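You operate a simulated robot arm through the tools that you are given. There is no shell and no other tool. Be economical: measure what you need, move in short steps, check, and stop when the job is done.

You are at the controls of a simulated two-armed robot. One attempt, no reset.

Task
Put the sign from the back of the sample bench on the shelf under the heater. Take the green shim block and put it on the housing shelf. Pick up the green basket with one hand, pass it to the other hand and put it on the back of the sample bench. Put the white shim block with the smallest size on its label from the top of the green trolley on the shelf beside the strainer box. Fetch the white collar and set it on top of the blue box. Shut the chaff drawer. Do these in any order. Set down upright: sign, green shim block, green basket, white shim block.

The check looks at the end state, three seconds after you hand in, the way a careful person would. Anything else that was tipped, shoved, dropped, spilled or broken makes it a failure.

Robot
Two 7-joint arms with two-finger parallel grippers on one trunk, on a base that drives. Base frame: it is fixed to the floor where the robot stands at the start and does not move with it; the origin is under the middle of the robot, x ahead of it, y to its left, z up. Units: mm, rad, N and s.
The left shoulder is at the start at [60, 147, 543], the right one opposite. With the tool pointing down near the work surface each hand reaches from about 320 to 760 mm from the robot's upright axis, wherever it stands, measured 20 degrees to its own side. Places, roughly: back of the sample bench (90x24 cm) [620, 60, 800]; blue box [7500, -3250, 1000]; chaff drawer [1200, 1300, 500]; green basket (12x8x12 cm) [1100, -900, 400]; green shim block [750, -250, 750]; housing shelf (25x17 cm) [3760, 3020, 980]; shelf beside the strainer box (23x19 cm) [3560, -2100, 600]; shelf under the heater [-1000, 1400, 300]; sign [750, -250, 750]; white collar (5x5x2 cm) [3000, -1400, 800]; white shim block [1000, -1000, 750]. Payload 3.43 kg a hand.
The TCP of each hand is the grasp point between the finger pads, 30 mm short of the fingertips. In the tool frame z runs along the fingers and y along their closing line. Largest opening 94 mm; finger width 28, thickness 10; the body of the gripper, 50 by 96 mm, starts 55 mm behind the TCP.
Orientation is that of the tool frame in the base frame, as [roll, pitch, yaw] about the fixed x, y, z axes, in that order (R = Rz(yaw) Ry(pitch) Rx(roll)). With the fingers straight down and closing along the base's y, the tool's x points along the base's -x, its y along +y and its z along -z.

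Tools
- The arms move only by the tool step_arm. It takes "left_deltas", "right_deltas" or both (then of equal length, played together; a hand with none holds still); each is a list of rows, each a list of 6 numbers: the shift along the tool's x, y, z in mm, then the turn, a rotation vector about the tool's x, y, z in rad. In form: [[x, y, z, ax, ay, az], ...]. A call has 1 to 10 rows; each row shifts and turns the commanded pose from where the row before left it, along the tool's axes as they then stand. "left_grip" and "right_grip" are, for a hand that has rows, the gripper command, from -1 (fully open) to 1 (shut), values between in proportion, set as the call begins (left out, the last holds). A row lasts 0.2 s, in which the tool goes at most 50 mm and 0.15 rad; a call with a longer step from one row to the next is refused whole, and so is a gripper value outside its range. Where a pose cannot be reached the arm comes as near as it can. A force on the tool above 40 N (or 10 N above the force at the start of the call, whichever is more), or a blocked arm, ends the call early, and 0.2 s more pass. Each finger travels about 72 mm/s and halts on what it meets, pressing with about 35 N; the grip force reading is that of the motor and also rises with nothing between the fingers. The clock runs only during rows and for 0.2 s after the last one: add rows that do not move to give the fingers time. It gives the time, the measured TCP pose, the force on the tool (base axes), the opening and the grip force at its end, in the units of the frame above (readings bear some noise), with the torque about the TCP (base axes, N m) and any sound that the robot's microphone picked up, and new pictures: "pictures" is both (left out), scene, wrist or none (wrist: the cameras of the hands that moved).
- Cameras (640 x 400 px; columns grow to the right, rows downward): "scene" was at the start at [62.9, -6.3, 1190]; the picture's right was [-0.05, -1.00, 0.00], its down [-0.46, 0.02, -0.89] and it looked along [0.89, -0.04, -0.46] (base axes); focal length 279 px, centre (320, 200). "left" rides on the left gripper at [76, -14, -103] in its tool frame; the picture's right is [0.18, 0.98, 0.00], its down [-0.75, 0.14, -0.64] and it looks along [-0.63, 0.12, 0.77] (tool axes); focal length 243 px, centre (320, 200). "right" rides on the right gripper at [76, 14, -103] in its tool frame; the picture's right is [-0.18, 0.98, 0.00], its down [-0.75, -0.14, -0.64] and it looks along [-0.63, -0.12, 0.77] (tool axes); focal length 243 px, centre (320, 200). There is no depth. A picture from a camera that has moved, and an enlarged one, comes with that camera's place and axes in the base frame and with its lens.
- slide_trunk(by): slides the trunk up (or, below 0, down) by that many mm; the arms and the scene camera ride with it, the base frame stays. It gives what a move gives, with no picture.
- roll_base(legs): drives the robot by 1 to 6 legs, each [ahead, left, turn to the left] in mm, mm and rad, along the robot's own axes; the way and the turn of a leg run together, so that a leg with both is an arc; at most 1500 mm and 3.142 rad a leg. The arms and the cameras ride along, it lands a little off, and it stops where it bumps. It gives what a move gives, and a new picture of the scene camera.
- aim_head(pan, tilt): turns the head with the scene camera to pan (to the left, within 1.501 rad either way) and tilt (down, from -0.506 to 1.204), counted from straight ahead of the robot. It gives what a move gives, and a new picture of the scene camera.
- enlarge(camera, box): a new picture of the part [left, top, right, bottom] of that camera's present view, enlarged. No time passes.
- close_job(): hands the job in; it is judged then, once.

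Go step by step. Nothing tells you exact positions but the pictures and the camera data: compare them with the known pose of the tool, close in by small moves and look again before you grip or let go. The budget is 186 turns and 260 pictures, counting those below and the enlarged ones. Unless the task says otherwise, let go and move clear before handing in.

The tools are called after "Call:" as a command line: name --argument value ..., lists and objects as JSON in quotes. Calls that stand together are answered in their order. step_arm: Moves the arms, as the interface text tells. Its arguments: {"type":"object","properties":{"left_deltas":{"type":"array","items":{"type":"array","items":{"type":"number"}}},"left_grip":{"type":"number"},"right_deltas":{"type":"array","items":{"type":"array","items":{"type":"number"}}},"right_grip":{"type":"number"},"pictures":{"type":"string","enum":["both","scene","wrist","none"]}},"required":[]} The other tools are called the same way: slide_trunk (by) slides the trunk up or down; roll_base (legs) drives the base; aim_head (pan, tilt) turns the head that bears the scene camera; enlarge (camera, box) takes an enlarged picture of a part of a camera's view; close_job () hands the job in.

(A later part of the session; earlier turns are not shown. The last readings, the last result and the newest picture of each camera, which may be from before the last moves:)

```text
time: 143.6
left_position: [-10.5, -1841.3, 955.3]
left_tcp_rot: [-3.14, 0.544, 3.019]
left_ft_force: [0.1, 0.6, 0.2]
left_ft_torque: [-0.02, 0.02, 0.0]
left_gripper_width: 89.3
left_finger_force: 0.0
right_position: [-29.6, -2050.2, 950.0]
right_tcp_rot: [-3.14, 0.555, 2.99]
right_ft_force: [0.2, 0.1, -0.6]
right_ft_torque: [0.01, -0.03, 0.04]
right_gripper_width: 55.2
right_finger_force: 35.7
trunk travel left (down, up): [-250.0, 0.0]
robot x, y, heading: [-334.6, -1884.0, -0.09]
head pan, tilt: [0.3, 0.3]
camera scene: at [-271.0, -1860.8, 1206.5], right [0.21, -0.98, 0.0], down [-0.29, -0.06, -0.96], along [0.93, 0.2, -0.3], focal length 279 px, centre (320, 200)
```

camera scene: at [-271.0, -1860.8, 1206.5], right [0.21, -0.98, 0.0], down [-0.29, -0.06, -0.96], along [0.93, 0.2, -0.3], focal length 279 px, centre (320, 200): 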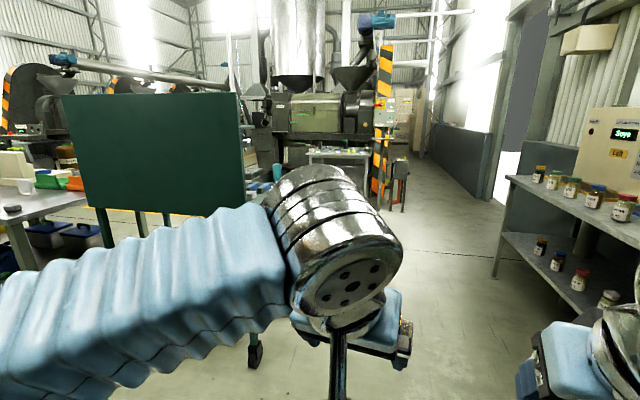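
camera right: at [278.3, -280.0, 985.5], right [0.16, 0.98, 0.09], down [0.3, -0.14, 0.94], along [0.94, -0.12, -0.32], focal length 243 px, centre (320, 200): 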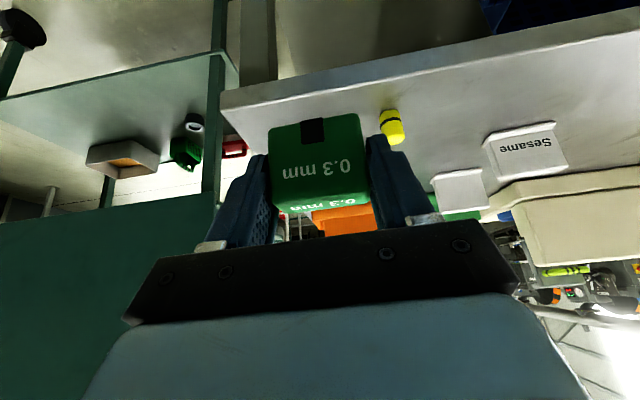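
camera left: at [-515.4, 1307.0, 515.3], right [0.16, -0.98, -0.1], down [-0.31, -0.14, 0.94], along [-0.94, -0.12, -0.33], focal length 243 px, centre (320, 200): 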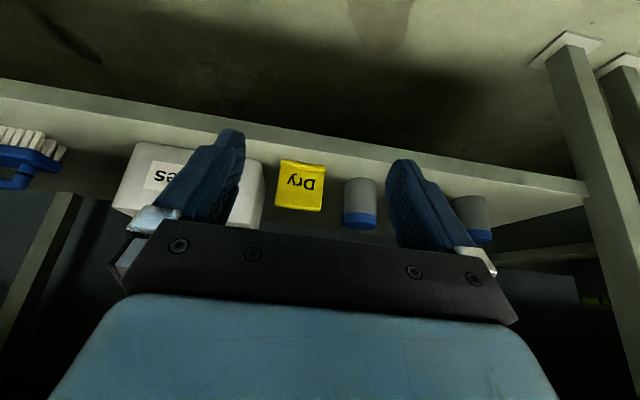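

Path east is clear (trolley ends at y≈−1300, jar shelf at y≈−2780). Driving on to x≈1900, then facing north.

Call:
roll_base --legs '[[1500, 0, 0], [0, 0, 0.09], [750, 0, 0]]'

Call:
aim_head --pan 0.6 --tilt 0.35

Call:
aim_head --pan 1.4 --tilt 0.35

```text
time: 155.2
left_position: [2246.8, -1999.2, 955.3]
left_tcp_rot: [-3.139, 0.545, 3.068]
left_ft_force: [-0.5, 0.0, -0.7]
left_ft_torque: [0.01, -0.03, 0.01]
left_gripper_width: 89.4
left_finger_force: 0.1
right_position: [2236.1, -2209.5, 950.9]
right_tcp_rot: [-3.139, 0.555, 3.039]
right_ft_force: [0.2, -0.3, -0.2]
right_ft_torque: [0.02, -0.01, -0.03]
right_gripper_width: 55.5
right_finger_force: 34.7
trunk travel left (down, up): [-250.0, 0.0]
robot x, y, heading: [1928.7, -2057.0, -0.041]
head pan, tilt: [0.3, 0.3]
camera scene: at [1986.4, -2031.7, 1206.5], right [0.26, -0.97, 0.0], down [-0.29, -0.08, -0.96], along [0.92, 0.25, -0.3], focal length 279 px, centre (320, 200)
```

scene: 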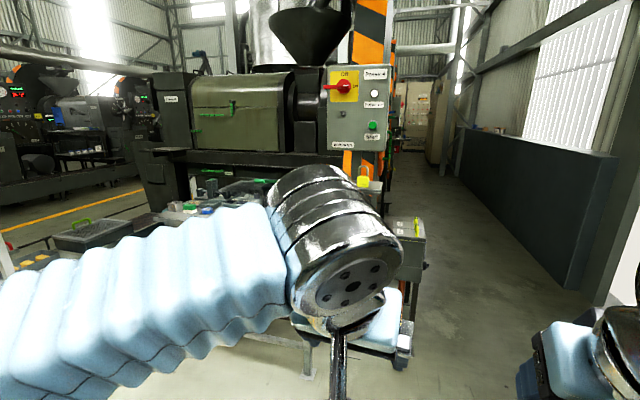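

```text
time: 156.0
left_position: [2246.2, -1999.8, 954.4]
left_tcp_rot: [-3.14, 0.545, 3.07]
left_ft_force: [-0.2, 0.7, -0.3]
left_ft_torque: [0.03, -0.01, 0.02]
left_gripper_width: 89.3
left_finger_force: 0.0
right_position: [2235.7, -2209.0, 950.7]
right_tcp_rot: [-3.14, 0.553, 3.037]
right_ft_force: [0.8, 0.1, -0.6]
right_ft_torque: [0.01, 0.0, -0.02]
right_gripper_width: 55.4
right_finger_force: 35.1
trunk travel left (down, up): [-250.0, 0.0]
robot x, y, heading: [1926.2, -2053.1, -0.03]
head pan, tilt: [0.6, 0.351]
camera scene: at [1975.1, -2006.3, 1201.8], right [0.53, -0.85, 0.0], down [-0.29, -0.18, -0.94], along [0.79, 0.5, -0.34], focal length 279 px, centre (320, 200)
```

scene: 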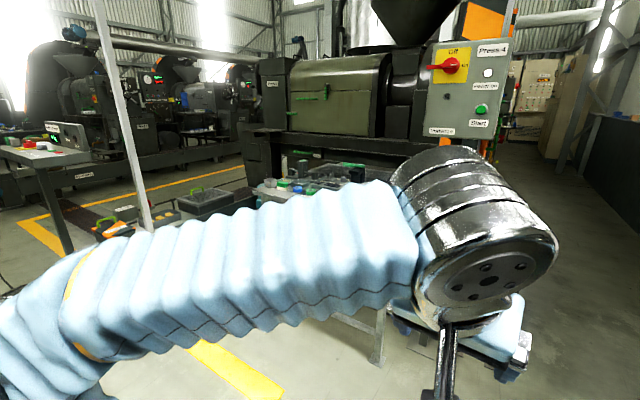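

```text
time: 157.2
left_position: [2247.1, -2000.9, 955.5]
left_tcp_rot: [-3.138, 0.544, 3.068]
left_ft_force: [-0.2, -0.7, -0.5]
left_ft_torque: [0.0, 0.06, 0.01]
left_gripper_width: 89.2
left_finger_force: 0.1
right_position: [2235.8, -2209.7, 951.0]
right_tcp_rot: [-3.14, 0.554, 3.036]
right_ft_force: [-0.3, -0.2, -0.3]
right_ft_torque: [0.0, 0.0, -0.02]
right_gripper_width: 55.1
right_finger_force: 35.2
trunk travel left (down, up): [-250.0, 0.0]
robot x, y, heading: [1927.0, -2053.8, -0.038]
head pan, tilt: [1.4, 0.351]
camera scene: at [1915.7, -1964.9, 1201.8], right [0.98, -0.21, 0.0], down [-0.07, -0.34, -0.94], along [0.19, 0.92, -0.34], focal length 279 px, centre (320, 200)
```

scene: 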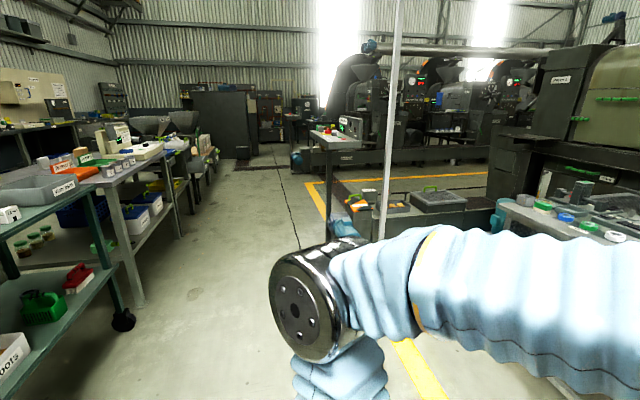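

From here I see the east sides: trolley with baskets, sample bench, and an aisle heading north. Zooming.

Call:
enlarge --camera "scene" --box '[0, 100, 240, 250]'

Call:
enlarge --camera "scene" --box '[400, 160, 640, 310]'

Call:
aim_head --pan 1.5 --tilt 0.5

```text
2.67 times, centred on (120, 175) of scene
camera zoom: at [1915.7, -1964.9, 1201.8], right [0.98, -0.21, 0.0], down [-0.07, -0.34, -0.94], along [0.19, 0.92, -0.34], focal length 743 px, centre (853, 267)
```

zoom: 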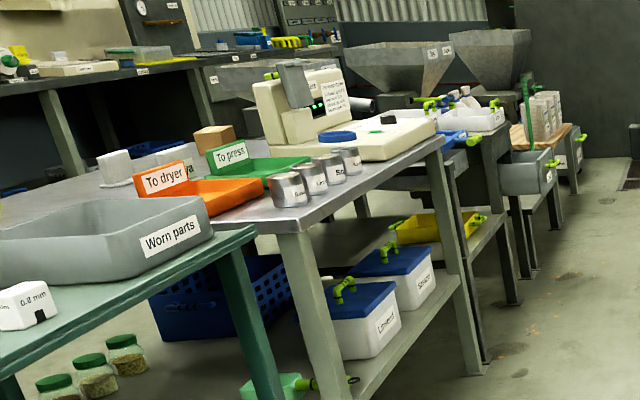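

```text
2.67 times, centred on (520, 235) of scene
camera zoom: at [1915.7, -1964.9, 1201.8], right [0.98, -0.21, 0.0], down [-0.07, -0.34, -0.94], along [0.19, 0.92, -0.34], focal length 743 px, centre (-213, 107)
```

zoom: 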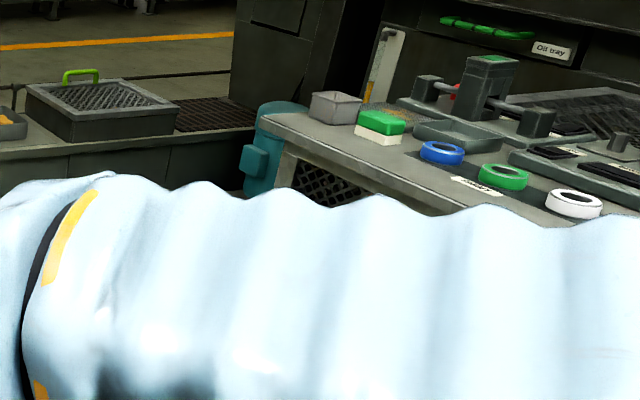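

```text
time: 157.9
left_position: [2246.7, -2000.7, 956.0]
left_tcp_rot: [-3.141, 0.544, 3.068]
left_ft_force: [-0.2, 0.9, -0.4]
left_ft_torque: [0.02, 0.02, 0.01]
left_gripper_width: 89.2
left_finger_force: 0.0
right_position: [2236.1, -2209.4, 950.5]
right_tcp_rot: [-3.141, 0.553, 3.04]
right_ft_force: [-0.2, -0.3, -1.0]
right_ft_torque: [0.0, -0.02, 0.01]
right_gripper_width: 55.3
right_finger_force: 35.0
trunk travel left (down, up): [-250.0, 0.0]
robot x, y, heading: [1924.3, -2055.3, -0.037]
head pan, tilt: [1.499, 0.499]
camera scene: at [1906.2, -1965.5, 1188.1], right [0.99, -0.11, 0.0], down [-0.05, -0.48, -0.88], along [0.1, 0.87, -0.48], focal length 279 px, centre (320, 200)
```

scene: 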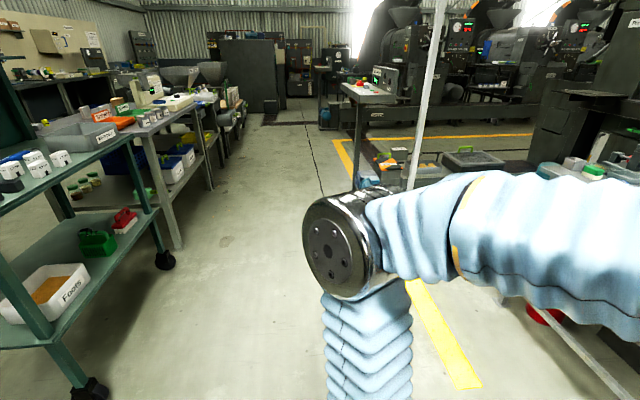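

The sample bench's front does face east, so its back is the west strip, as assumed; the collar table is to the right. Now I turn north into the aisle.

Call:
roll_base --legs '[[0, 0, 1.605], [0, 130, 0]]'

Call:
aim_head --pan 0.0 --tilt 0.45

Call:
aim_head --pan 0.5 --tilt 0.3

```text
time: 163.1
left_position: [1728.0, -1738.1, 955.3]
left_tcp_rot: [-3.139, 0.546, -1.592]
left_ft_force: [1.1, 0.0, -0.1]
left_ft_torque: [0.01, 0.01, 0.02]
left_gripper_width: 89.5
left_finger_force: 0.0
right_position: [1938.4, -1737.6, 950.4]
right_tcp_rot: [-3.139, 0.552, -1.624]
right_ft_force: [0.7, -0.1, -0.8]
right_ft_torque: [-0.03, 0.05, 0.05]
right_gripper_width: 55.3
right_finger_force: 35.2
trunk travel left (down, up): [-250.0, 0.0]
robot x, y, heading: [1798.2, -2054.8, 1.589]
head pan, tilt: [1.499, 0.499]
camera scene: at [1711.0, -2083.5, 1188.1], right [0.06, 1.0, 0.0], down [0.48, -0.03, -0.88], along [-0.88, 0.05, -0.48], focal length 279 px, centre (320, 200)
```

scene: 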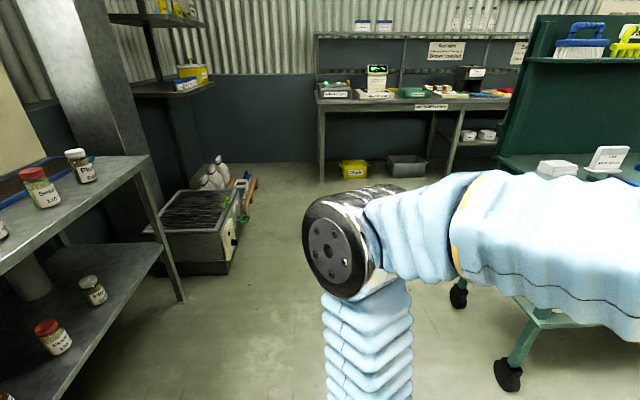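

```text
time: 164.7
left_position: [1727.1, -1738.8, 956.4]
left_tcp_rot: [-3.14, 0.545, -1.589]
left_ft_force: [0.5, -0.1, -0.4]
left_ft_torque: [0.0, -0.02, -0.03]
left_gripper_width: 89.6
left_finger_force: 0.2
right_position: [1937.5, -1737.0, 951.0]
right_tcp_rot: [-3.14, 0.552, -1.623]
right_ft_force: [-0.3, -0.1, -0.7]
right_ft_torque: [-0.01, 0.0, -0.03]
right_gripper_width: 55.2
right_finger_force: 35.2
trunk travel left (down, up): [-250.0, 0.0]
robot x, y, heading: [1798.9, -2054.4, 1.589]
head pan, tilt: [0.0, 0.45]
camera scene: at [1800.2, -1996.7, 1192.5], right [1.0, 0.02, 0.0], down [0.01, -0.44, -0.9], along [-0.01, 0.9, -0.44], focal length 279 px, centre (320, 200)
```

scene: 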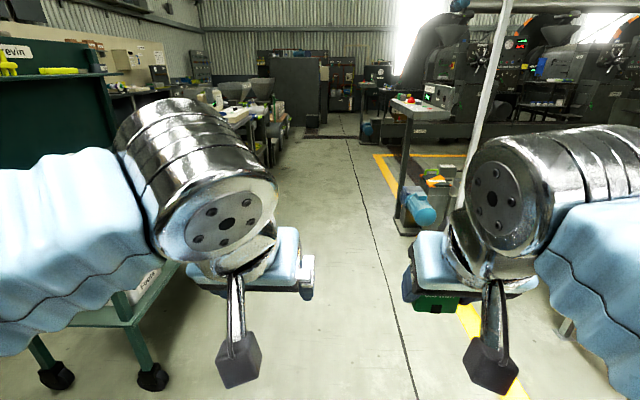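

```text
time: 165.6
left_position: [1728.9, -1738.4, 955.3]
left_tcp_rot: [-3.139, 0.545, -1.591]
left_ft_force: [-0.5, 0.0, 0.6]
left_ft_torque: [-0.03, -0.01, 0.0]
left_gripper_width: 89.3
left_finger_force: 0.0
right_position: [1938.8, -1737.9, 950.0]
right_tcp_rot: [-3.141, 0.553, -1.625]
right_ft_force: [0.1, -0.4, -1.5]
right_ft_torque: [-0.01, -0.03, 0.02]
right_gripper_width: 55.5
right_finger_force: 34.7
trunk travel left (down, up): [-250.0, 0.0]
robot x, y, heading: [1800.5, -2054.9, 1.592]
head pan, tilt: [0.499, 0.3]
camera scene: at [1755.7, -2007.3, 1206.4], right [0.87, 0.49, 0.0], down [0.15, -0.26, -0.96], along [-0.47, 0.83, -0.3], focal length 279 px, centre (320, 200)
```

scene: 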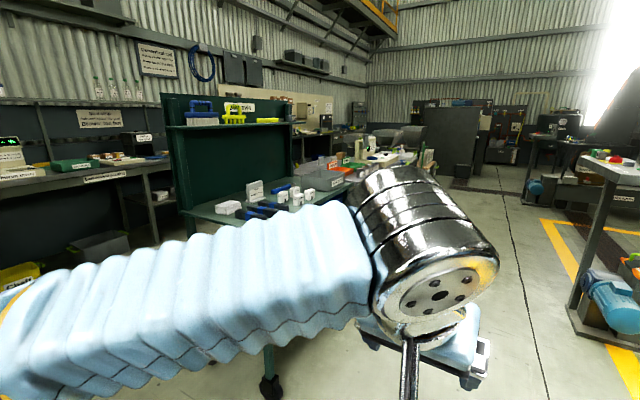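

Aisle is wide open. Driving north to about y≈700 and looking left for the drawer.

Call:
roll_base --legs '[[1500, 0, -0.02], [1250, 0, 0]]'

Call:
aim_head --pan 0.9 --tilt 0.5

Call:
aim_head --pan -0.6 --tilt 0.2

```text
time: 179.1
left_position: [1725.2, 1055.8, 955.3]
left_tcp_rot: [-3.139, 0.545, -1.633]
left_ft_force: [-0.7, 0.7, 0.1]
left_ft_torque: [0.02, 0.0, 0.01]
left_gripper_width: 89.4
left_finger_force: 0.0
right_position: [1934.2, 1049.4, 951.2]
right_tcp_rot: [-3.142, 0.553, -1.661]
right_ft_force: [0.0, 0.2, -0.7]
right_ft_torque: [-0.02, 0.01, -0.02]
right_gripper_width: 55.5
right_finger_force: 35.6
trunk travel left (down, up): [-250.0, 0.0]
robot x, y, heading: [1781.9, 736.4, 1.543]
head pan, tilt: [0.499, 0.3]
camera scene: at [1741.6, 786.1, 1206.5], right [0.89, 0.46, 0.0], down [0.14, -0.26, -0.96], along [-0.44, 0.85, -0.3], focal length 279 px, centre (320, 200)
```

scene: 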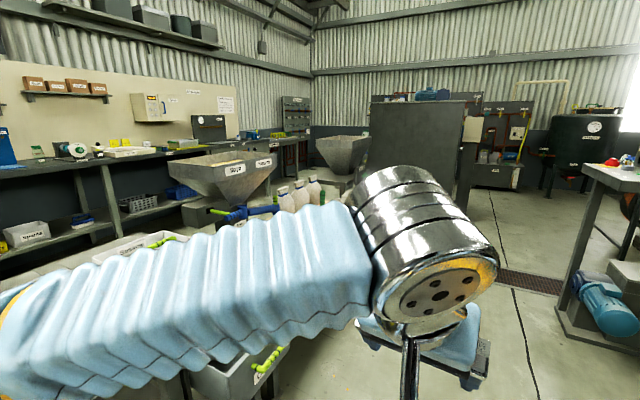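

```text
time: 180.0
left_position: [1723.7, 1055.4, 955.9]
left_tcp_rot: [-3.141, 0.544, -1.631]
left_ft_force: [-0.9, -0.3, 0.1]
left_ft_torque: [0.0, -0.08, 0.01]
left_gripper_width: 89.4
left_finger_force: 0.1
right_position: [1933.5, 1047.9, 951.5]
right_tcp_rot: [-3.138, 0.554, -1.662]
right_ft_force: [-0.1, 0.0, -1.0]
right_ft_torque: [-0.01, -0.02, -0.01]
right_gripper_width: 55.4
right_finger_force: 35.1
trunk travel left (down, up): [-250.0, 0.0]
robot x, y, heading: [1783.9, 734.2, 1.546]
head pan, tilt: [0.901, 0.499]
camera scene: at [1714.4, 761.4, 1188.1], right [0.64, 0.77, 0.0], down [0.37, -0.31, -0.88], along [-0.67, 0.56, -0.48], focal length 279 px, centre (320, 200)
```

scene: 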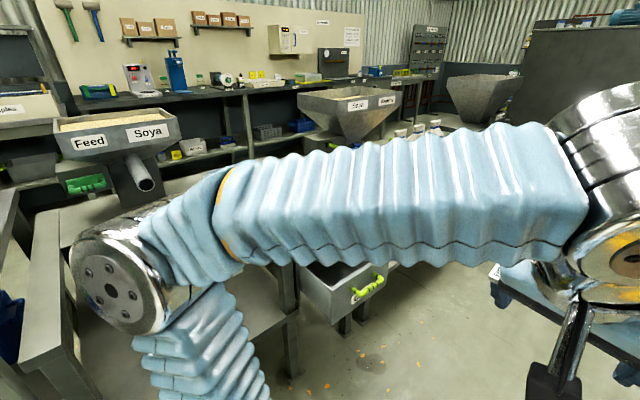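

```text
time: 181.6
left_position: [1724.2, 1055.8, 956.4]
left_tcp_rot: [-3.14, 0.545, -1.632]
left_ft_force: [0.2, -0.8, -0.6]
left_ft_torque: [0.01, 0.03, 0.0]
left_gripper_width: 89.2
left_finger_force: 0.0
right_position: [1934.8, 1049.4, 950.7]
right_tcp_rot: [-3.14, 0.553, -1.662]
right_ft_force: [0.0, 0.4, -0.5]
right_ft_torque: [0.02, 0.0, 0.02]
right_gripper_width: 55.3
right_finger_force: 35.0
trunk travel left (down, up): [-250.0, 0.0]
robot x, y, heading: [1785.0, 733.2, 1.549]
head pan, tilt: [-0.6, 0.201]
camera scene: at [1838.8, 778.7, 1215.7], right [0.81, -0.58, 0.0], down [-0.12, -0.16, -0.98], along [0.57, 0.8, -0.2], focal length 279 px, centre (320, 200)
```

scene: 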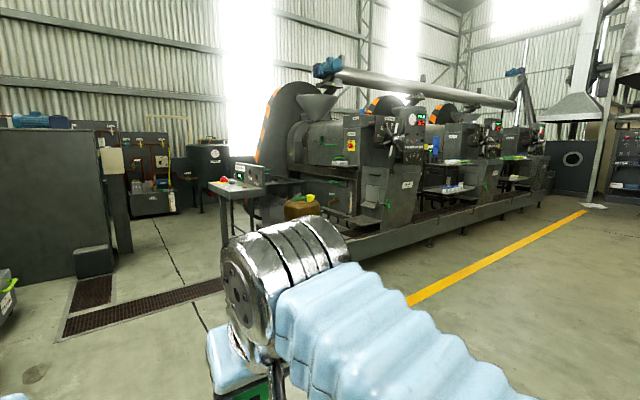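

Found the chaff drawer: open toward me with a green handle near (1255,1252,500). Driving beside it and facing west.

Call:
roll_base --legs '[[620, -60, 0], [0, 0, 1.59]]'

Call:
aim_head --pan 0.05 --tilt 0.7

Call:
enlarge --camera "scene" --box '[200, 120, 440, 270]'

```text
time: 188.7
left_position: [1541.4, 1289.1, 955.4]
left_tcp_rot: [-3.139, 0.545, -0.128]
left_ft_force: [-0.7, -0.5, -0.2]
left_ft_torque: [0.02, 0.02, -0.03]
left_gripper_width: 89.1
left_finger_force: 0.0
right_position: [1563.0, 1497.7, 951.4]
right_tcp_rot: [-3.141, 0.553, -0.16]
right_ft_force: [-0.7, 0.0, -0.2]
right_ft_torque: [-0.02, 0.02, -0.01]
right_gripper_width: 55.3
right_finger_force: 35.0
trunk travel left (down, up): [-250.0, 0.0]
robot x, y, heading: [1863.3, 1326.7, 3.049]
head pan, tilt: [-0.6, 0.201]
camera scene: at [1824.6, 1380.5, 1215.8], right [0.64, 0.77, 0.0], down [0.15, -0.13, -0.98], along [-0.75, 0.63, -0.2], focal length 279 px, centre (320, 200)
```

scene: 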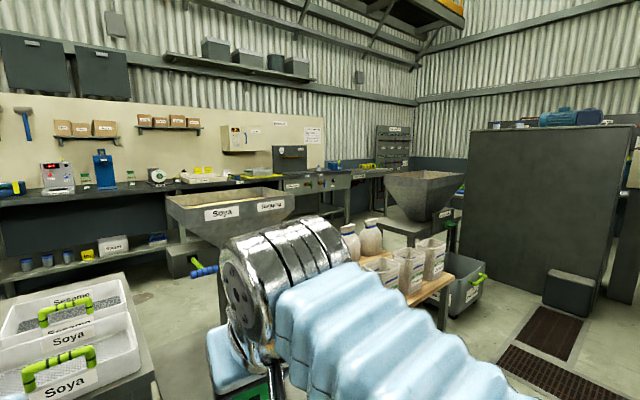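

```text
time: 189.7
left_position: [1541.5, 1288.8, 955.2]
left_tcp_rot: [-3.141, 0.544, -0.129]
left_ft_force: [0.4, 0.1, 0.5]
left_ft_torque: [-0.02, 0.01, -0.01]
left_gripper_width: 89.3
left_finger_force: 0.0
right_position: [1562.6, 1497.5, 950.7]
right_tcp_rot: [-3.139, 0.552, -0.161]
right_ft_force: [0.3, 0.0, -1.8]
right_ft_torque: [0.01, -0.02, -0.04]
right_gripper_width: 55.2
right_finger_force: 35.3
trunk travel left (down, up): [-250.0, 0.0]
robot x, y, heading: [1865.0, 1325.9, 3.05]
head pan, tilt: [0.051, 0.7]
camera scene: at [1811.4, 1324.6, 1170.4], right [0.04, 1.0, 0.0], down [0.64, -0.03, -0.77], along [-0.76, 0.03, -0.64], focal length 279 px, centre (320, 200)
```

scene: 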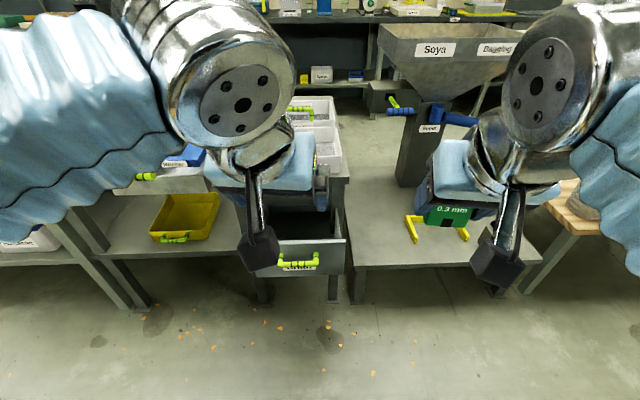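

```text
2.67 times, centred on (320, 195) of scene
camera zoom: at [1811.4, 1324.6, 1170.4], right [0.04, 1.0, 0.0], down [0.64, -0.03, -0.77], along [-0.76, 0.03, -0.64], focal length 743 px, centre (320, 213)
```

zoom: 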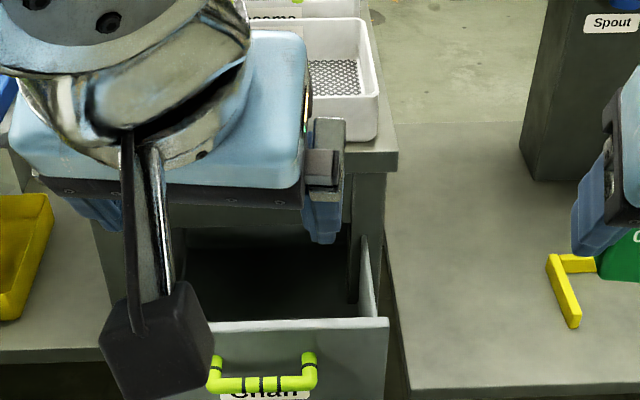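

The label reads "Chaff". I'll close the left fingers, move up a little, lower the trunk and push the panel above its handle.

Call:
roll_base --legs '[[110, 0, 0.08]]'

Call:
slide_trunk --by -250

Call:
step_arm --left_deltas '[[0, 0, 0, 0, 0, 0], [0, 0, 0, 0, 0, 0], [0, 0, 0, 0, 0, 0], [0, 0, 0, 0, 0, 0], [0, 0, 0, 0, 0, 0]]' --left_grip 1 --pictures "both"

```text
time: 190.9
left_position: [1433.0, 1268.2, 956.0]
left_tcp_rot: [-3.139, 0.544, -0.048]
left_ft_force: [0.5, -0.2, -1.3]
left_ft_torque: [0.0, -0.01, 0.02]
left_gripper_width: 89.4
left_finger_force: 0.0
right_position: [1438.4, 1477.6, 950.6]
right_tcp_rot: [-3.14, 0.553, -0.079]
right_ft_force: [-0.4, 0.4, -0.4]
right_ft_torque: [0.0, -0.01, -0.01]
right_gripper_width: 55.3
right_finger_force: 34.3
trunk travel left (down, up): [-250.0, 0.0]
robot x, y, heading: [1758.8, 1329.1, 3.131]
head pan, tilt: [0.051, 0.7]
camera scene: at [1701.0, 1325.8, 1170.4], right [-0.04, 1.0, 0.0], down [0.64, 0.03, -0.77], along [-0.76, -0.03, -0.64], focal length 279 px, centre (320, 200)
```

scene: 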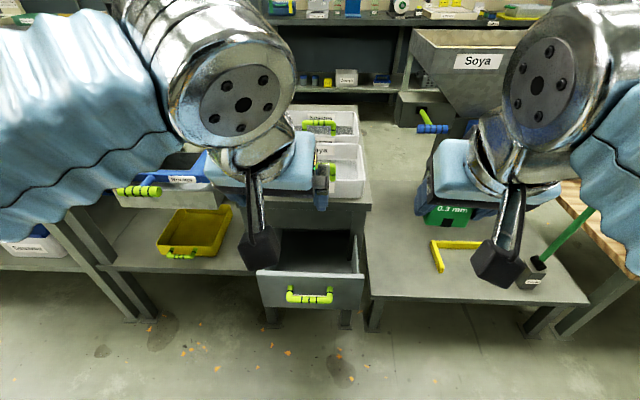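

```text
time: 193.5
left_position: [1434.5, 1269.3, 704.7]
left_tcp_rot: [-3.138, 0.545, -0.046]
left_ft_force: [0.2, -0.2, 0.3]
left_ft_torque: [-0.01, 0.01, -0.02]
left_gripper_width: 89.3
left_finger_force: 0.0
right_position: [1440.6, 1477.5, 701.9]
right_tcp_rot: [-3.14, 0.554, -0.08]
right_ft_force: [0.0, -0.6, -0.9]
right_ft_torque: [0.01, -0.03, -0.02]
right_gripper_width: 55.3
right_finger_force: 35.2
trunk travel left (down, up): [0.0, 250.0]
robot x, y, heading: [1753.3, 1331.7, 3.134]
head pan, tilt: [0.051, 0.7]
```

```text
time: 194.7
left_position: [1434.5, 1267.7, 705.1]
left_tcp_rot: [-3.139, 0.545, -0.046]
left_ft_force: [0.1, -0.2, -0.5]
left_ft_torque: [-0.03, -0.01, 0.01]
left_gripper_width: 0.1
left_finger_force: 32.6
right_position: [1439.1, 1478.4, 701.0]
right_tcp_rot: [-3.14, 0.554, -0.077]
right_ft_force: [0.4, -0.2, -1.3]
right_ft_torque: [-0.01, -0.03, 0.03]
right_gripper_width: 55.4
right_finger_force: 35.2
trunk travel left (down, up): [0.0, 250.0]
robot x, y, heading: [1752.0, 1330.4, 3.128]
head pan, tilt: [0.051, 0.7]
camera scene: at [1700.8, 1325.7, 920.4], right [-0.04, 1.0, 0.0], down [0.64, 0.03, -0.76], along [-0.76, -0.03, -0.64], focal length 279 px, centre (320, 200)
camera left: at [1552.8, 1276.4, 753.2], right [0.11, -0.99, -0.1], down [-0.32, -0.13, 0.94], along [-0.94, -0.07, -0.33], focal length 243 px, centre (320, 200)
```

scene: 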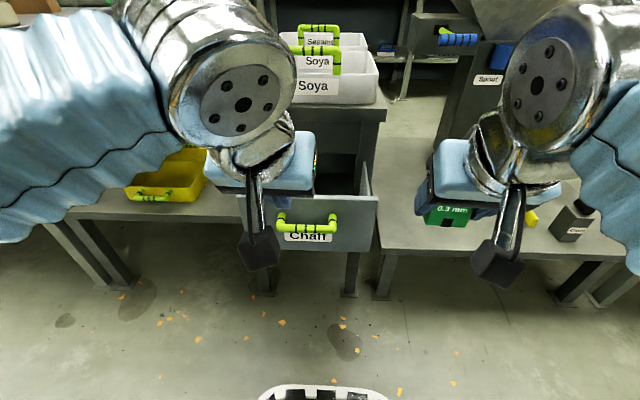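
left: 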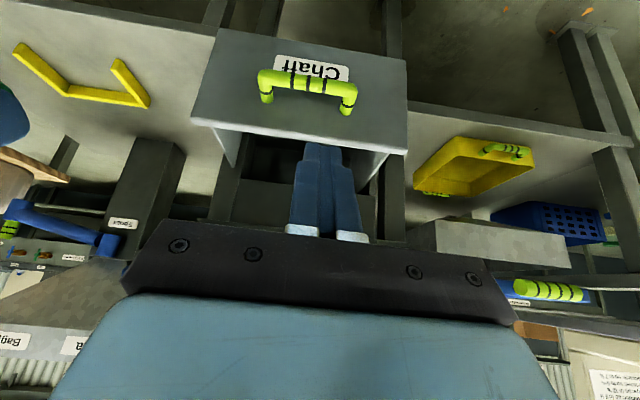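

Panel top edge is at x≈1318, z≈597, handle just below at z≈550. I'll set the closed fingertips at z≈580 in front of the panel, then push.

Call:
step_arm --left_deltas '[[2, -3.6, 30, 0, 0, 0], [2, -3.6, 30, 0, 0, 0], [2, -3.6, 30, 0, 0, 0], [2, -3.6, 29, 0, 0, 0]]' --pictures "both"

```text
time: 195.7
left_position: [1377.9, 1284.1, 598.8]
left_tcp_rot: [-3.14, 0.545, -0.046]
left_ft_force: [0.2, -0.5, 0.9]
left_ft_torque: [0.05, 0.0, 0.0]
left_gripper_width: 0.0
left_finger_force: 33.1
right_position: [1438.9, 1477.3, 701.1]
right_tcp_rot: [-3.14, 0.555, -0.077]
right_ft_force: [-0.6, -0.8, -0.9]
right_ft_torque: [-0.01, 0.0, 0.0]
right_gripper_width: 55.1
right_finger_force: 34.7
trunk travel left (down, up): [0.0, 250.0]
robot x, y, heading: [1756.5, 1334.8, 3.132]
head pan, tilt: [0.051, 0.7]
camera scene: at [1700.9, 1325.7, 920.4], right [-0.04, 1.0, 0.0], down [0.64, 0.03, -0.77], along [-0.76, -0.03, -0.64], focal length 279 px, centre (320, 200)
camera left: at [1496.3, 1293.3, 646.4], right [0.11, -0.99, -0.1], down [-0.32, -0.13, 0.94], along [-0.94, -0.07, -0.33], focal length 243 px, centre (320, 200)
```

scene: 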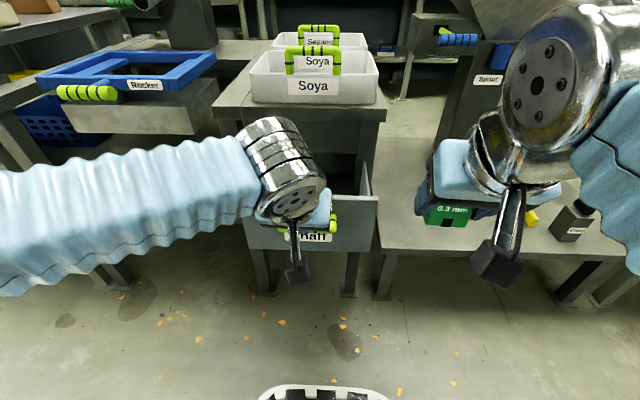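
left: 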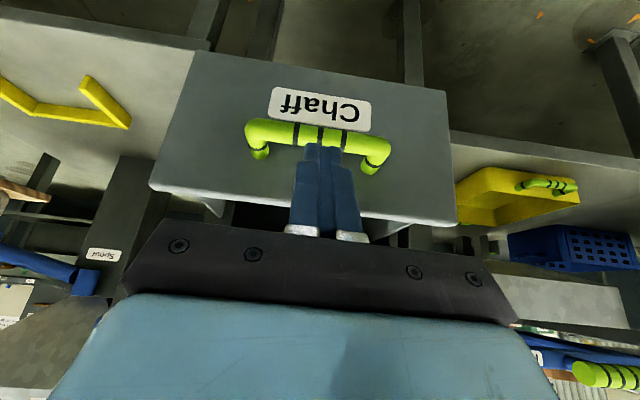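

Call:
step_arm --left_deltas '[[-17, 0, 10.4, 0, 0, 0], [-17, 0, 10.4, 0, 0, 0], [-17, 0, 10.4, 0, 0, 0], [-17, 0, 10.4, 0, 0, 0], [-17, 0, 10.4, 0, 0, 0], [-17, 0, 10.4, 0, 0, 0]]' --pictures "both"

```text
time: 197.1
left_position: [1261.0, 1292.4, 598.7]
left_tcp_rot: [-3.139, 0.543, -0.046]
left_ft_force: [0.1, -0.1, 0.2]
left_ft_torque: [0.02, -0.02, 0.02]
left_gripper_width: 0.0
left_finger_force: 32.7
right_position: [1439.1, 1477.1, 700.2]
right_tcp_rot: [-3.141, 0.553, -0.076]
right_ft_force: [0.2, -0.6, -0.1]
right_ft_torque: [0.02, -0.02, 0.01]
right_gripper_width: 55.3
right_finger_force: 34.6
trunk travel left (down, up): [0.0, 250.0]
robot x, y, heading: [1753.0, 1332.1, 3.134]
head pan, tilt: [0.051, 0.7]
camera scene: at [1700.8, 1325.7, 920.3], right [-0.04, 1.0, 0.0], down [0.64, 0.03, -0.76], along [-0.76, -0.03, -0.64], focal length 279 px, centre (320, 200)
camera left: at [1379.1, 1300.1, 646.7], right [0.11, -0.99, -0.1], down [-0.32, -0.13, 0.94], along [-0.94, -0.07, -0.33], focal length 243 px, centre (320, 200)
```

scene: 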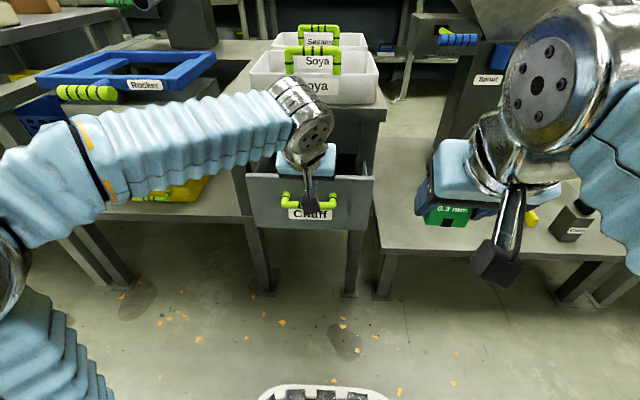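
left: 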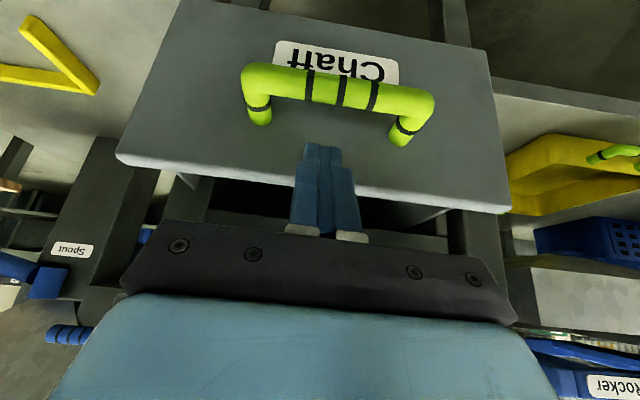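

The drawer is sliding. Keep pushing until it stops.

Call:
step_arm --left_deltas '[[-17, 0, 10.4, 0, 0, 0], [-17, 0, 10.4, 0, 0, 0], [-17, 0, 10.4, 0, 0, 0], [-17, 0, 10.4, 0, 0, 0], [-17, 0, 10.4, 0, 0, 0]]' --pictures "both"

```text
time: 198.2
left_position: [1183.1, 1294.6, 598.8]
left_tcp_rot: [3.141, 0.531, -0.045]
left_ft_force: [17.6, -4.1, 6.8]
left_ft_torque: [-0.12, -0.16, 0.18]
left_gripper_width: 0.0
left_finger_force: 32.4
right_position: [1439.4, 1477.7, 700.6]
right_tcp_rot: [-3.142, 0.554, -0.079]
right_ft_force: [0.8, -1.0, -1.0]
right_ft_torque: [-0.01, 0.02, 0.0]
right_gripper_width: 55.5
right_finger_force: 34.9
trunk travel left (down, up): [0.0, 250.0]
robot x, y, heading: [1753.1, 1327.5, 3.132]
head pan, tilt: [0.051, 0.7]
stopped in row 5 (left hand): the force on the tool passed its limit at 70 N (the readings are from after the stop); the commanded pose is now the measured one
camera scene: at [1702.2, 1325.5, 920.6], right [-0.04, 1.0, 0.0], down [0.64, 0.03, -0.77], along [-0.77, -0.03, -0.64], focal length 279 px, centre (320, 200)
camera left: at [1300.6, 1303.4, 648.6], right [0.11, -0.99, -0.09], down [-0.33, -0.13, 0.94], along [-0.94, -0.08, -0.34], focal length 243 px, centre (320, 200)
```

scene: 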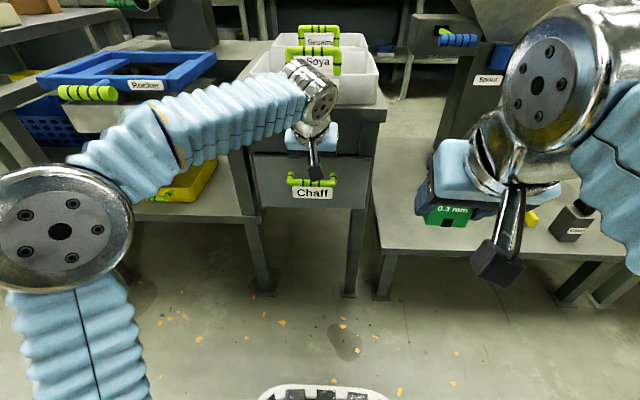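
left: 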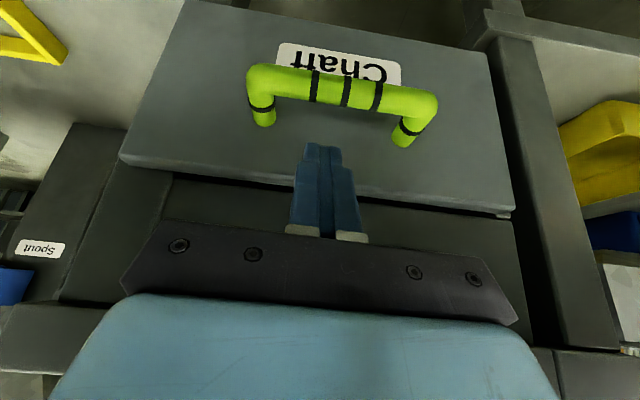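

Hard stop reached: drawer shut. Retracting and checking.

Call:
step_arm --left_deltas '[[17, 0, -10.4, 0, 0, 0], [34, 0, -21, 0, 0, 0], [34, 0, -21, 0, 0, 0], [34, 0, -21, 0, 0, 0], [34, 0, -21, 0, 0, 0], [34, 0, -21, 0, 0, 0]]' --pictures "both"

Call:
enlarge --camera "left" --box '[160, 20, 480, 220]'

Call:
slide_trunk --by 250

```text
time: 199.6
left_position: [1403.0, 1281.1, 600.6]
left_tcp_rot: [-3.141, 0.53, -0.045]
left_ft_force: [-0.8, -1.6, 0.8]
left_ft_torque: [-0.01, -0.01, -0.02]
left_gripper_width: 0.0
left_finger_force: 32.8
right_position: [1437.9, 1478.2, 700.8]
right_tcp_rot: [-3.138, 0.554, -0.079]
right_ft_force: [-1.3, 1.0, -1.6]
right_ft_torque: [0.0, 0.0, 0.02]
right_gripper_width: 55.0
right_finger_force: 35.3
trunk travel left (down, up): [0.0, 250.0]
robot x, y, heading: [1752.9, 1329.0, 3.133]
head pan, tilt: [0.051, 0.7]
camera scene: at [1700.7, 1325.7, 920.3], right [-0.04, 1.0, 0.0], down [0.64, 0.03, -0.76], along [-0.76, -0.03, -0.64], focal length 279 px, centre (320, 200)
camera left: at [1520.7, 1289.2, 650.5], right [0.11, -0.99, -0.09], down [-0.33, -0.13, 0.93], along [-0.94, -0.08, -0.34], focal length 243 px, centre (320, 200)
```

scene: 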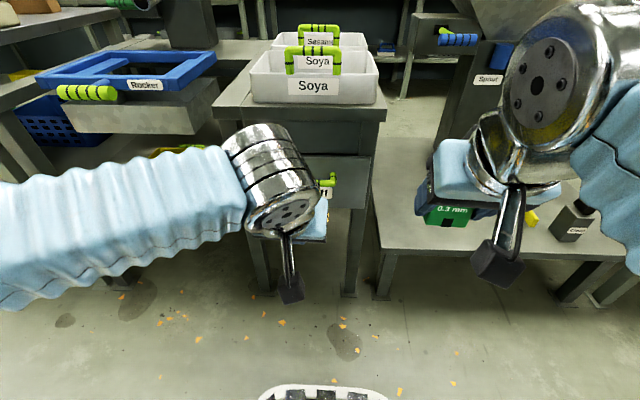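
left: 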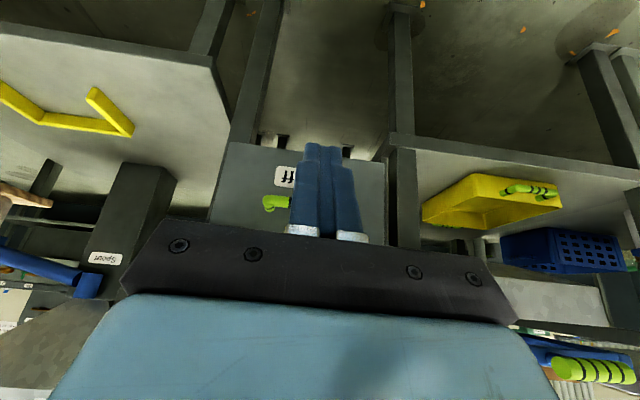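

```text
2.00 times, centred on (320, 120) of left
camera zoom: at [1520.7, 1289.2, 650.5], right [0.11, -0.99, -0.09], down [-0.33, -0.13, 0.93], along [-0.94, -0.08, -0.34], focal length 485 px, centre (320, 360)
```

zoom: 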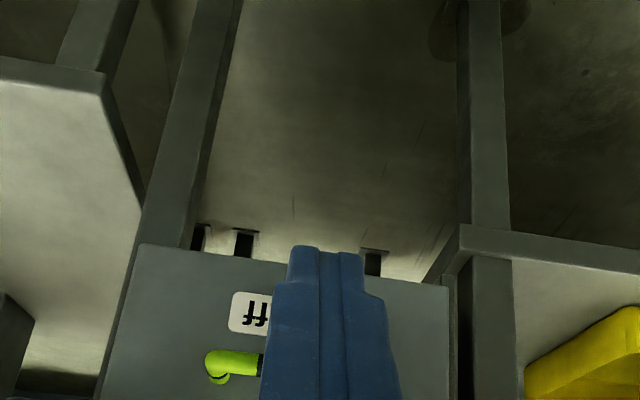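

```text
time: 202.2
left_position: [1403.7, 1280.3, 850.8]
left_tcp_rot: [-3.141, 0.53, -0.046]
left_ft_force: [-0.1, -0.4, 0.0]
left_ft_torque: [-0.01, -0.02, -0.02]
left_gripper_width: 0.2
left_finger_force: 33.1
right_position: [1438.6, 1478.2, 951.9]
right_tcp_rot: [-3.139, 0.552, -0.077]
right_ft_force: [-0.1, -0.1, -0.6]
right_ft_torque: [-0.01, -0.01, 0.02]
right_gripper_width: 55.3
right_finger_force: 34.6
trunk travel left (down, up): [-250.0, 0.0]
robot x, y, heading: [1753.1, 1334.5, 3.131]
head pan, tilt: [0.051, 0.7]
```

Drawer is shut. Turning to look toward the housing shelf at (3760,3020,980).

Call:
step_arm --left_deltas '[[-20.5, 0, -34.4, 0, 0, 0], [-20.5, 0, -34.4, 0, 0, 0], [-20.5, 0, -34.4, 0, 0, 0]]' --pictures "none"

Call:
roll_base --legs '[[-200, 0, 0], [0, 0, -2.4]]'

Call:
aim_head --pan 0.0 --tilt 0.15

```text
time: 203.0
left_position: [1401.8, 1282.5, 971.7]
left_tcp_rot: [3.141, 0.529, -0.047]
left_ft_force: [0.7, -0.3, 0.0]
left_ft_torque: [0.0, 0.01, 0.01]
left_gripper_width: 0.0
left_finger_force: 32.6
right_position: [1438.7, 1477.6, 950.8]
right_tcp_rot: [-3.14, 0.553, -0.077]
right_ft_force: [-0.6, -0.3, -1.0]
right_ft_torque: [0.02, 0.03, 0.01]
right_gripper_width: 55.4
right_finger_force: 34.9
trunk travel left (down, up): [-250.0, 0.0]
robot x, y, heading: [1756.6, 1332.2, 3.133]
head pan, tilt: [0.051, 0.7]
```

```text
time: 210.3
left_position: [2196.7, 1588.6, 972.8]
left_tcp_rot: [-3.141, 0.532, -2.506]
left_ft_force: [-0.7, -0.1, 0.6]
left_ft_torque: [0.0, -0.01, 0.02]
left_gripper_width: 0.5
left_finger_force: 33.1
right_position: [2291.2, 1414.6, 951.2]
right_tcp_rot: [-3.141, 0.554, -2.538]
right_ft_force: [-0.8, -0.6, -1.1]
right_ft_torque: [0.01, 0.0, 0.0]
right_gripper_width: 55.5
right_finger_force: 35.1
trunk travel left (down, up): [-250.0, 0.0]
robot x, y, heading: [1951.6, 1334.3, 0.675]
head pan, tilt: [0.051, 0.7]
camera scene: at [1995.0, 1364.3, 1170.4], right [0.66, -0.75, 0.0], down [-0.48, -0.43, -0.76], along [0.57, 0.51, -0.64], focal length 279 px, centre (320, 200)
```

scene: 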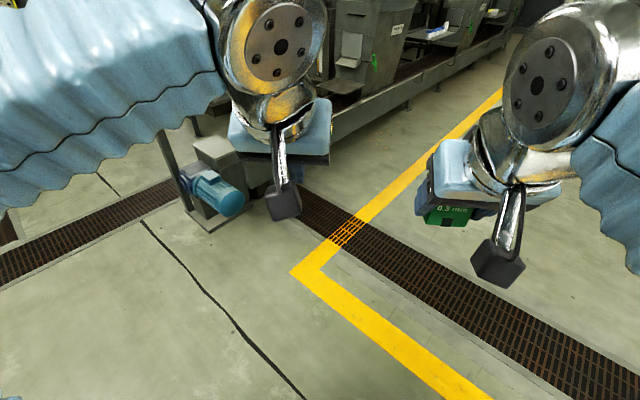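

```text
time: 211.3
left_position: [2196.5, 1588.7, 972.3]
left_tcp_rot: [3.14, 0.531, -2.504]
left_ft_force: [-0.4, 0.5, 0.6]
left_ft_torque: [-0.01, -0.01, 0.0]
left_gripper_width: 0.4
left_finger_force: 33.0
right_position: [2290.2, 1413.1, 950.0]
right_tcp_rot: [-3.14, 0.555, -2.538]
right_ft_force: [0.2, 0.1, -0.8]
right_ft_torque: [0.02, -0.01, -0.01]
right_gripper_width: 55.4
right_finger_force: 35.4
trunk travel left (down, up): [-250.0, 0.0]
robot x, y, heading: [1948.2, 1324.7, 0.671]
head pan, tilt: [0.0, 0.15]
camera scene: at [2003.9, 1365.8, 1220.4], right [0.62, -0.78, 0.0], down [-0.12, -0.09, -0.99], along [0.77, 0.62, -0.15], focal length 279 px, centre (320, 200)
```

scene: 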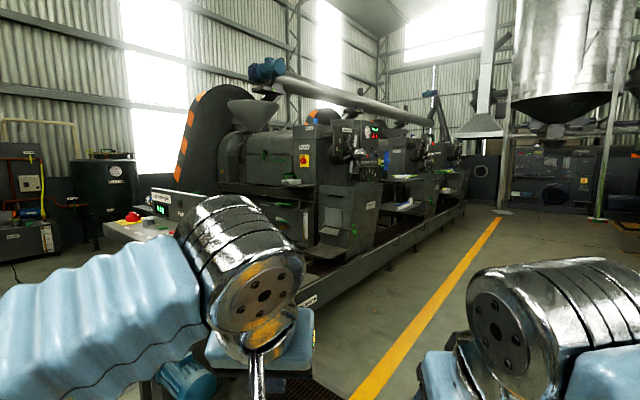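

Call:
enlarge --camera "scene" --box '[220, 110, 460, 260]'

Call:
enlarge --camera "scene" --box '[250, 140, 350, 203]'

```text
2.67 times, centred on (340, 185) of scene
camera zoom: at [2003.9, 1365.8, 1220.4], right [0.62, -0.78, 0.0], down [-0.12, -0.09, -0.99], along [0.77, 0.62, -0.15], focal length 743 px, centre (267, 240)
```

zoom: 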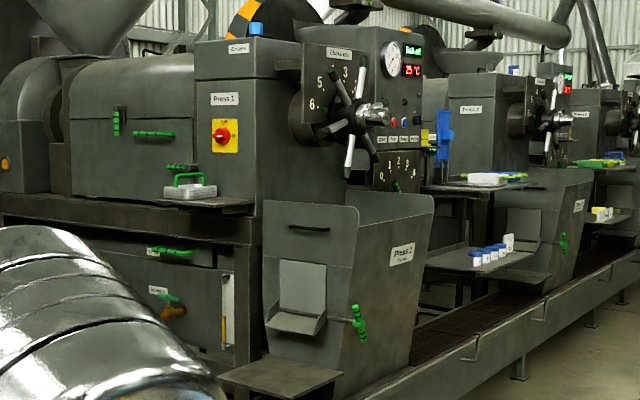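

```text
6.35 times, centred on (300, 172) of scene
camera zoom: at [2003.9, 1365.8, 1220.4], right [0.62, -0.78, 0.0], down [-0.12, -0.09, -0.99], along [0.77, 0.62, -0.15], focal length 1769 px, centre (447, 381)
```

zoom: 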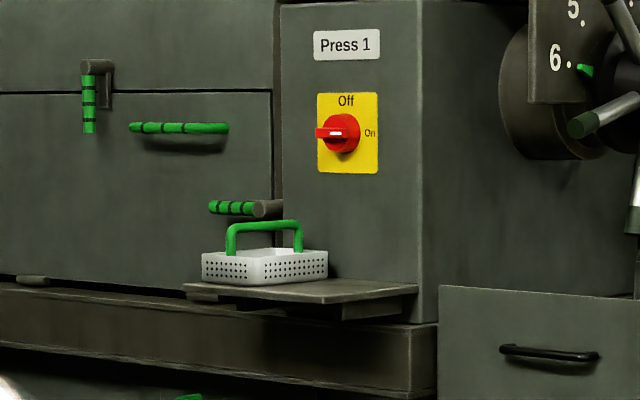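

The housing shelf is the small ledge on Press 1 with a white perforated basket on its left and free room on the right. Driving to in front of it.

Call:
roll_base --legs '[[0, 0, -0.29], [1500, 0, 0], [330, 0, 0], [0, 0, 1.19]]'

Call:
aim_head --pan 0.0 --tilt 0.4

```text
time: 224.3
left_position: [3564.7, 2360.0, 972.3]
left_tcp_rot: [3.142, 0.53, -1.603]
left_ft_force: [0.0, 0.5, 0.3]
left_ft_torque: [-0.01, -0.01, 0.01]
left_gripper_width: 0.0
left_finger_force: 33.8
right_position: [3761.4, 2325.4, 949.9]
right_tcp_rot: [-3.141, 0.555, -1.636]
right_ft_force: [0.0, -1.0, -0.5]
right_ft_torque: [-0.02, -0.03, -0.02]
right_gripper_width: 55.2
right_finger_force: 35.1
trunk travel left (down, up): [-250.0, 0.0]
robot x, y, heading: [3620.5, 2009.4, 1.57]
head pan, tilt: [0.0, 0.15]
camera scene: at [3619.3, 2068.6, 1220.5], right [1.0, 0.0, 0.0], down [0.0, -0.15, -0.99], along [0.0, 0.99, -0.15], focal length 279 px, centre (320, 200)
```

scene: 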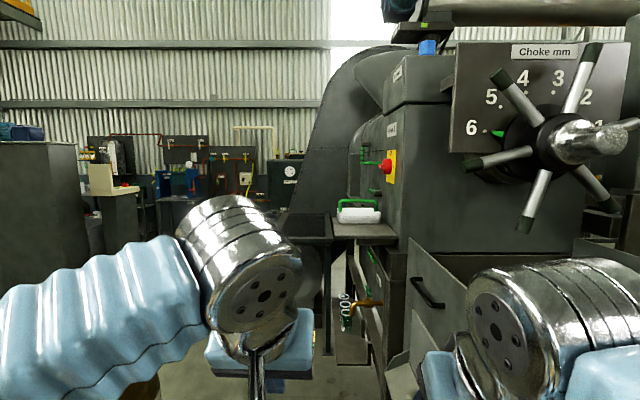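

```text
time: 225.1
left_position: [3564.7, 2359.9, 973.5]
left_tcp_rot: [-3.142, 0.53, -1.604]
left_ft_force: [0.7, 0.3, -0.4]
left_ft_torque: [0.03, 0.01, 0.03]
left_gripper_width: 0.2
left_finger_force: 33.1
right_position: [3760.5, 2326.4, 951.9]
right_tcp_rot: [-3.14, 0.554, -1.638]
right_ft_force: [-0.5, 1.0, -0.4]
right_ft_torque: [0.0, 0.02, -0.01]
right_gripper_width: 55.1
right_finger_force: 35.3
trunk travel left (down, up): [-250.0, 0.0]
robot x, y, heading: [3619.9, 2008.1, 1.574]
head pan, tilt: [0.0, 0.4]
camera scene: at [3619.3, 2068.5, 1197.3], right [1.0, 0.0, 0.0], down [0.0, -0.39, -0.92], along [0.0, 0.92, -0.39], focal length 279 px, centre (320, 200)
```

scene: 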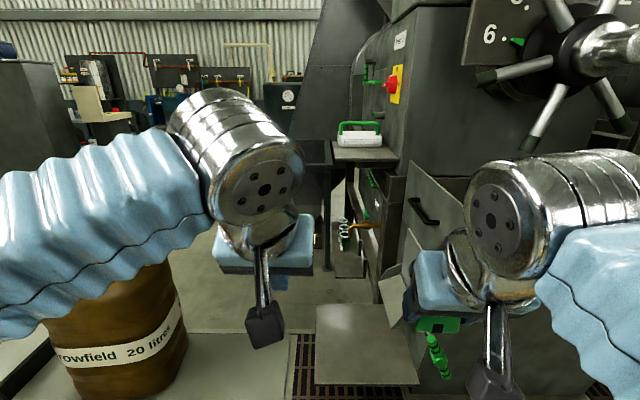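

The shelf is on the press's west side: x≈3664–3855, y≈2890–3140, with the basket at the far end. I can place the shim at its near end; moving forward 200 mm and measuring the low tray ahead.

Call:
roll_base --legs '[[200, 0, 0]]'

Call:
aim_head --pan -0.2 --tilt 0.7

```text
time: 226.7
left_position: [3564.6, 2563.2, 972.7]
left_tcp_rot: [-3.141, 0.531, -1.605]
left_ft_force: [0.2, 0.3, -0.7]
left_ft_torque: [0.01, 0.0, 0.05]
left_gripper_width: 0.1
left_finger_force: 32.2
right_position: [3759.6, 2527.6, 949.9]
right_tcp_rot: [-3.14, 0.554, -1.637]
right_ft_force: [-0.1, 1.0, -0.4]
right_ft_torque: [0.01, 0.01, -0.04]
right_gripper_width: 55.3
right_finger_force: 34.8
trunk travel left (down, up): [-250.0, 0.0]
robot x, y, heading: [3617.9, 2207.6, 1.565]
head pan, tilt: [0.0, 0.4]
camera scene: at [3619.2, 2270.9, 1197.2], right [1.0, 0.0, 0.0], down [0.0, -0.39, -0.92], along [0.0, 0.92, -0.39], focal length 279 px, centre (320, 200)
```

scene: 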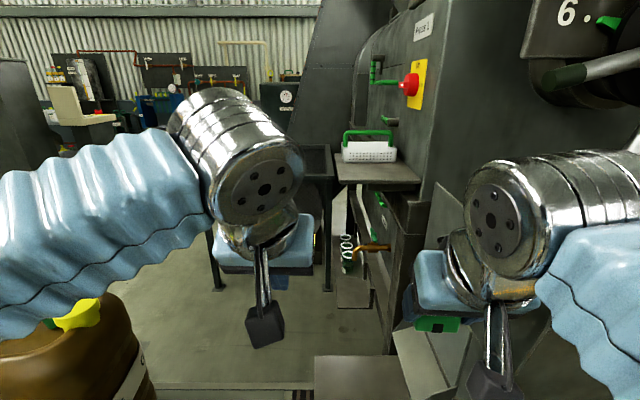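

```text
time: 227.5
left_position: [3565.3, 2560.9, 971.6]
left_tcp_rot: [-3.141, 0.531, -1.607]
left_ft_force: [0.0, -0.6, 1.0]
left_ft_torque: [-0.01, 0.0, -0.01]
left_gripper_width: 0.4
left_finger_force: 33.0
right_position: [3760.8, 2526.6, 949.2]
right_tcp_rot: [-3.141, 0.552, -1.636]
right_ft_force: [0.3, -0.8, -1.4]
right_ft_torque: [0.01, -0.03, -0.04]
right_gripper_width: 55.2
right_finger_force: 34.9
trunk travel left (down, up): [-250.0, 0.0]
robot x, y, heading: [3620.6, 2210.1, 1.573]
head pan, tilt: [-0.201, 0.7]
camera scene: at [3636.1, 2261.8, 1170.4], right [0.98, -0.2, 0.0], down [-0.13, -0.63, -0.77], along [0.15, 0.75, -0.64], focal length 279 px, centre (320, 200)
```

scene: 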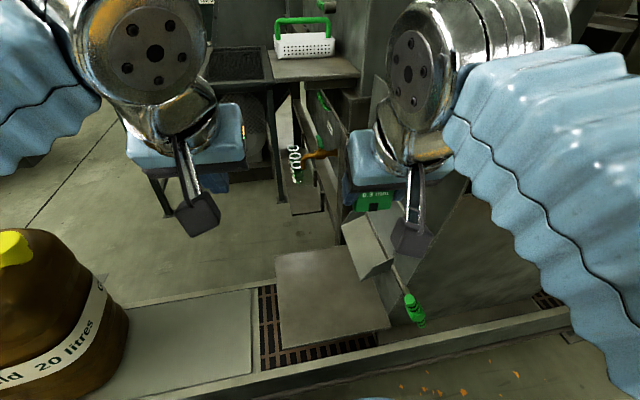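

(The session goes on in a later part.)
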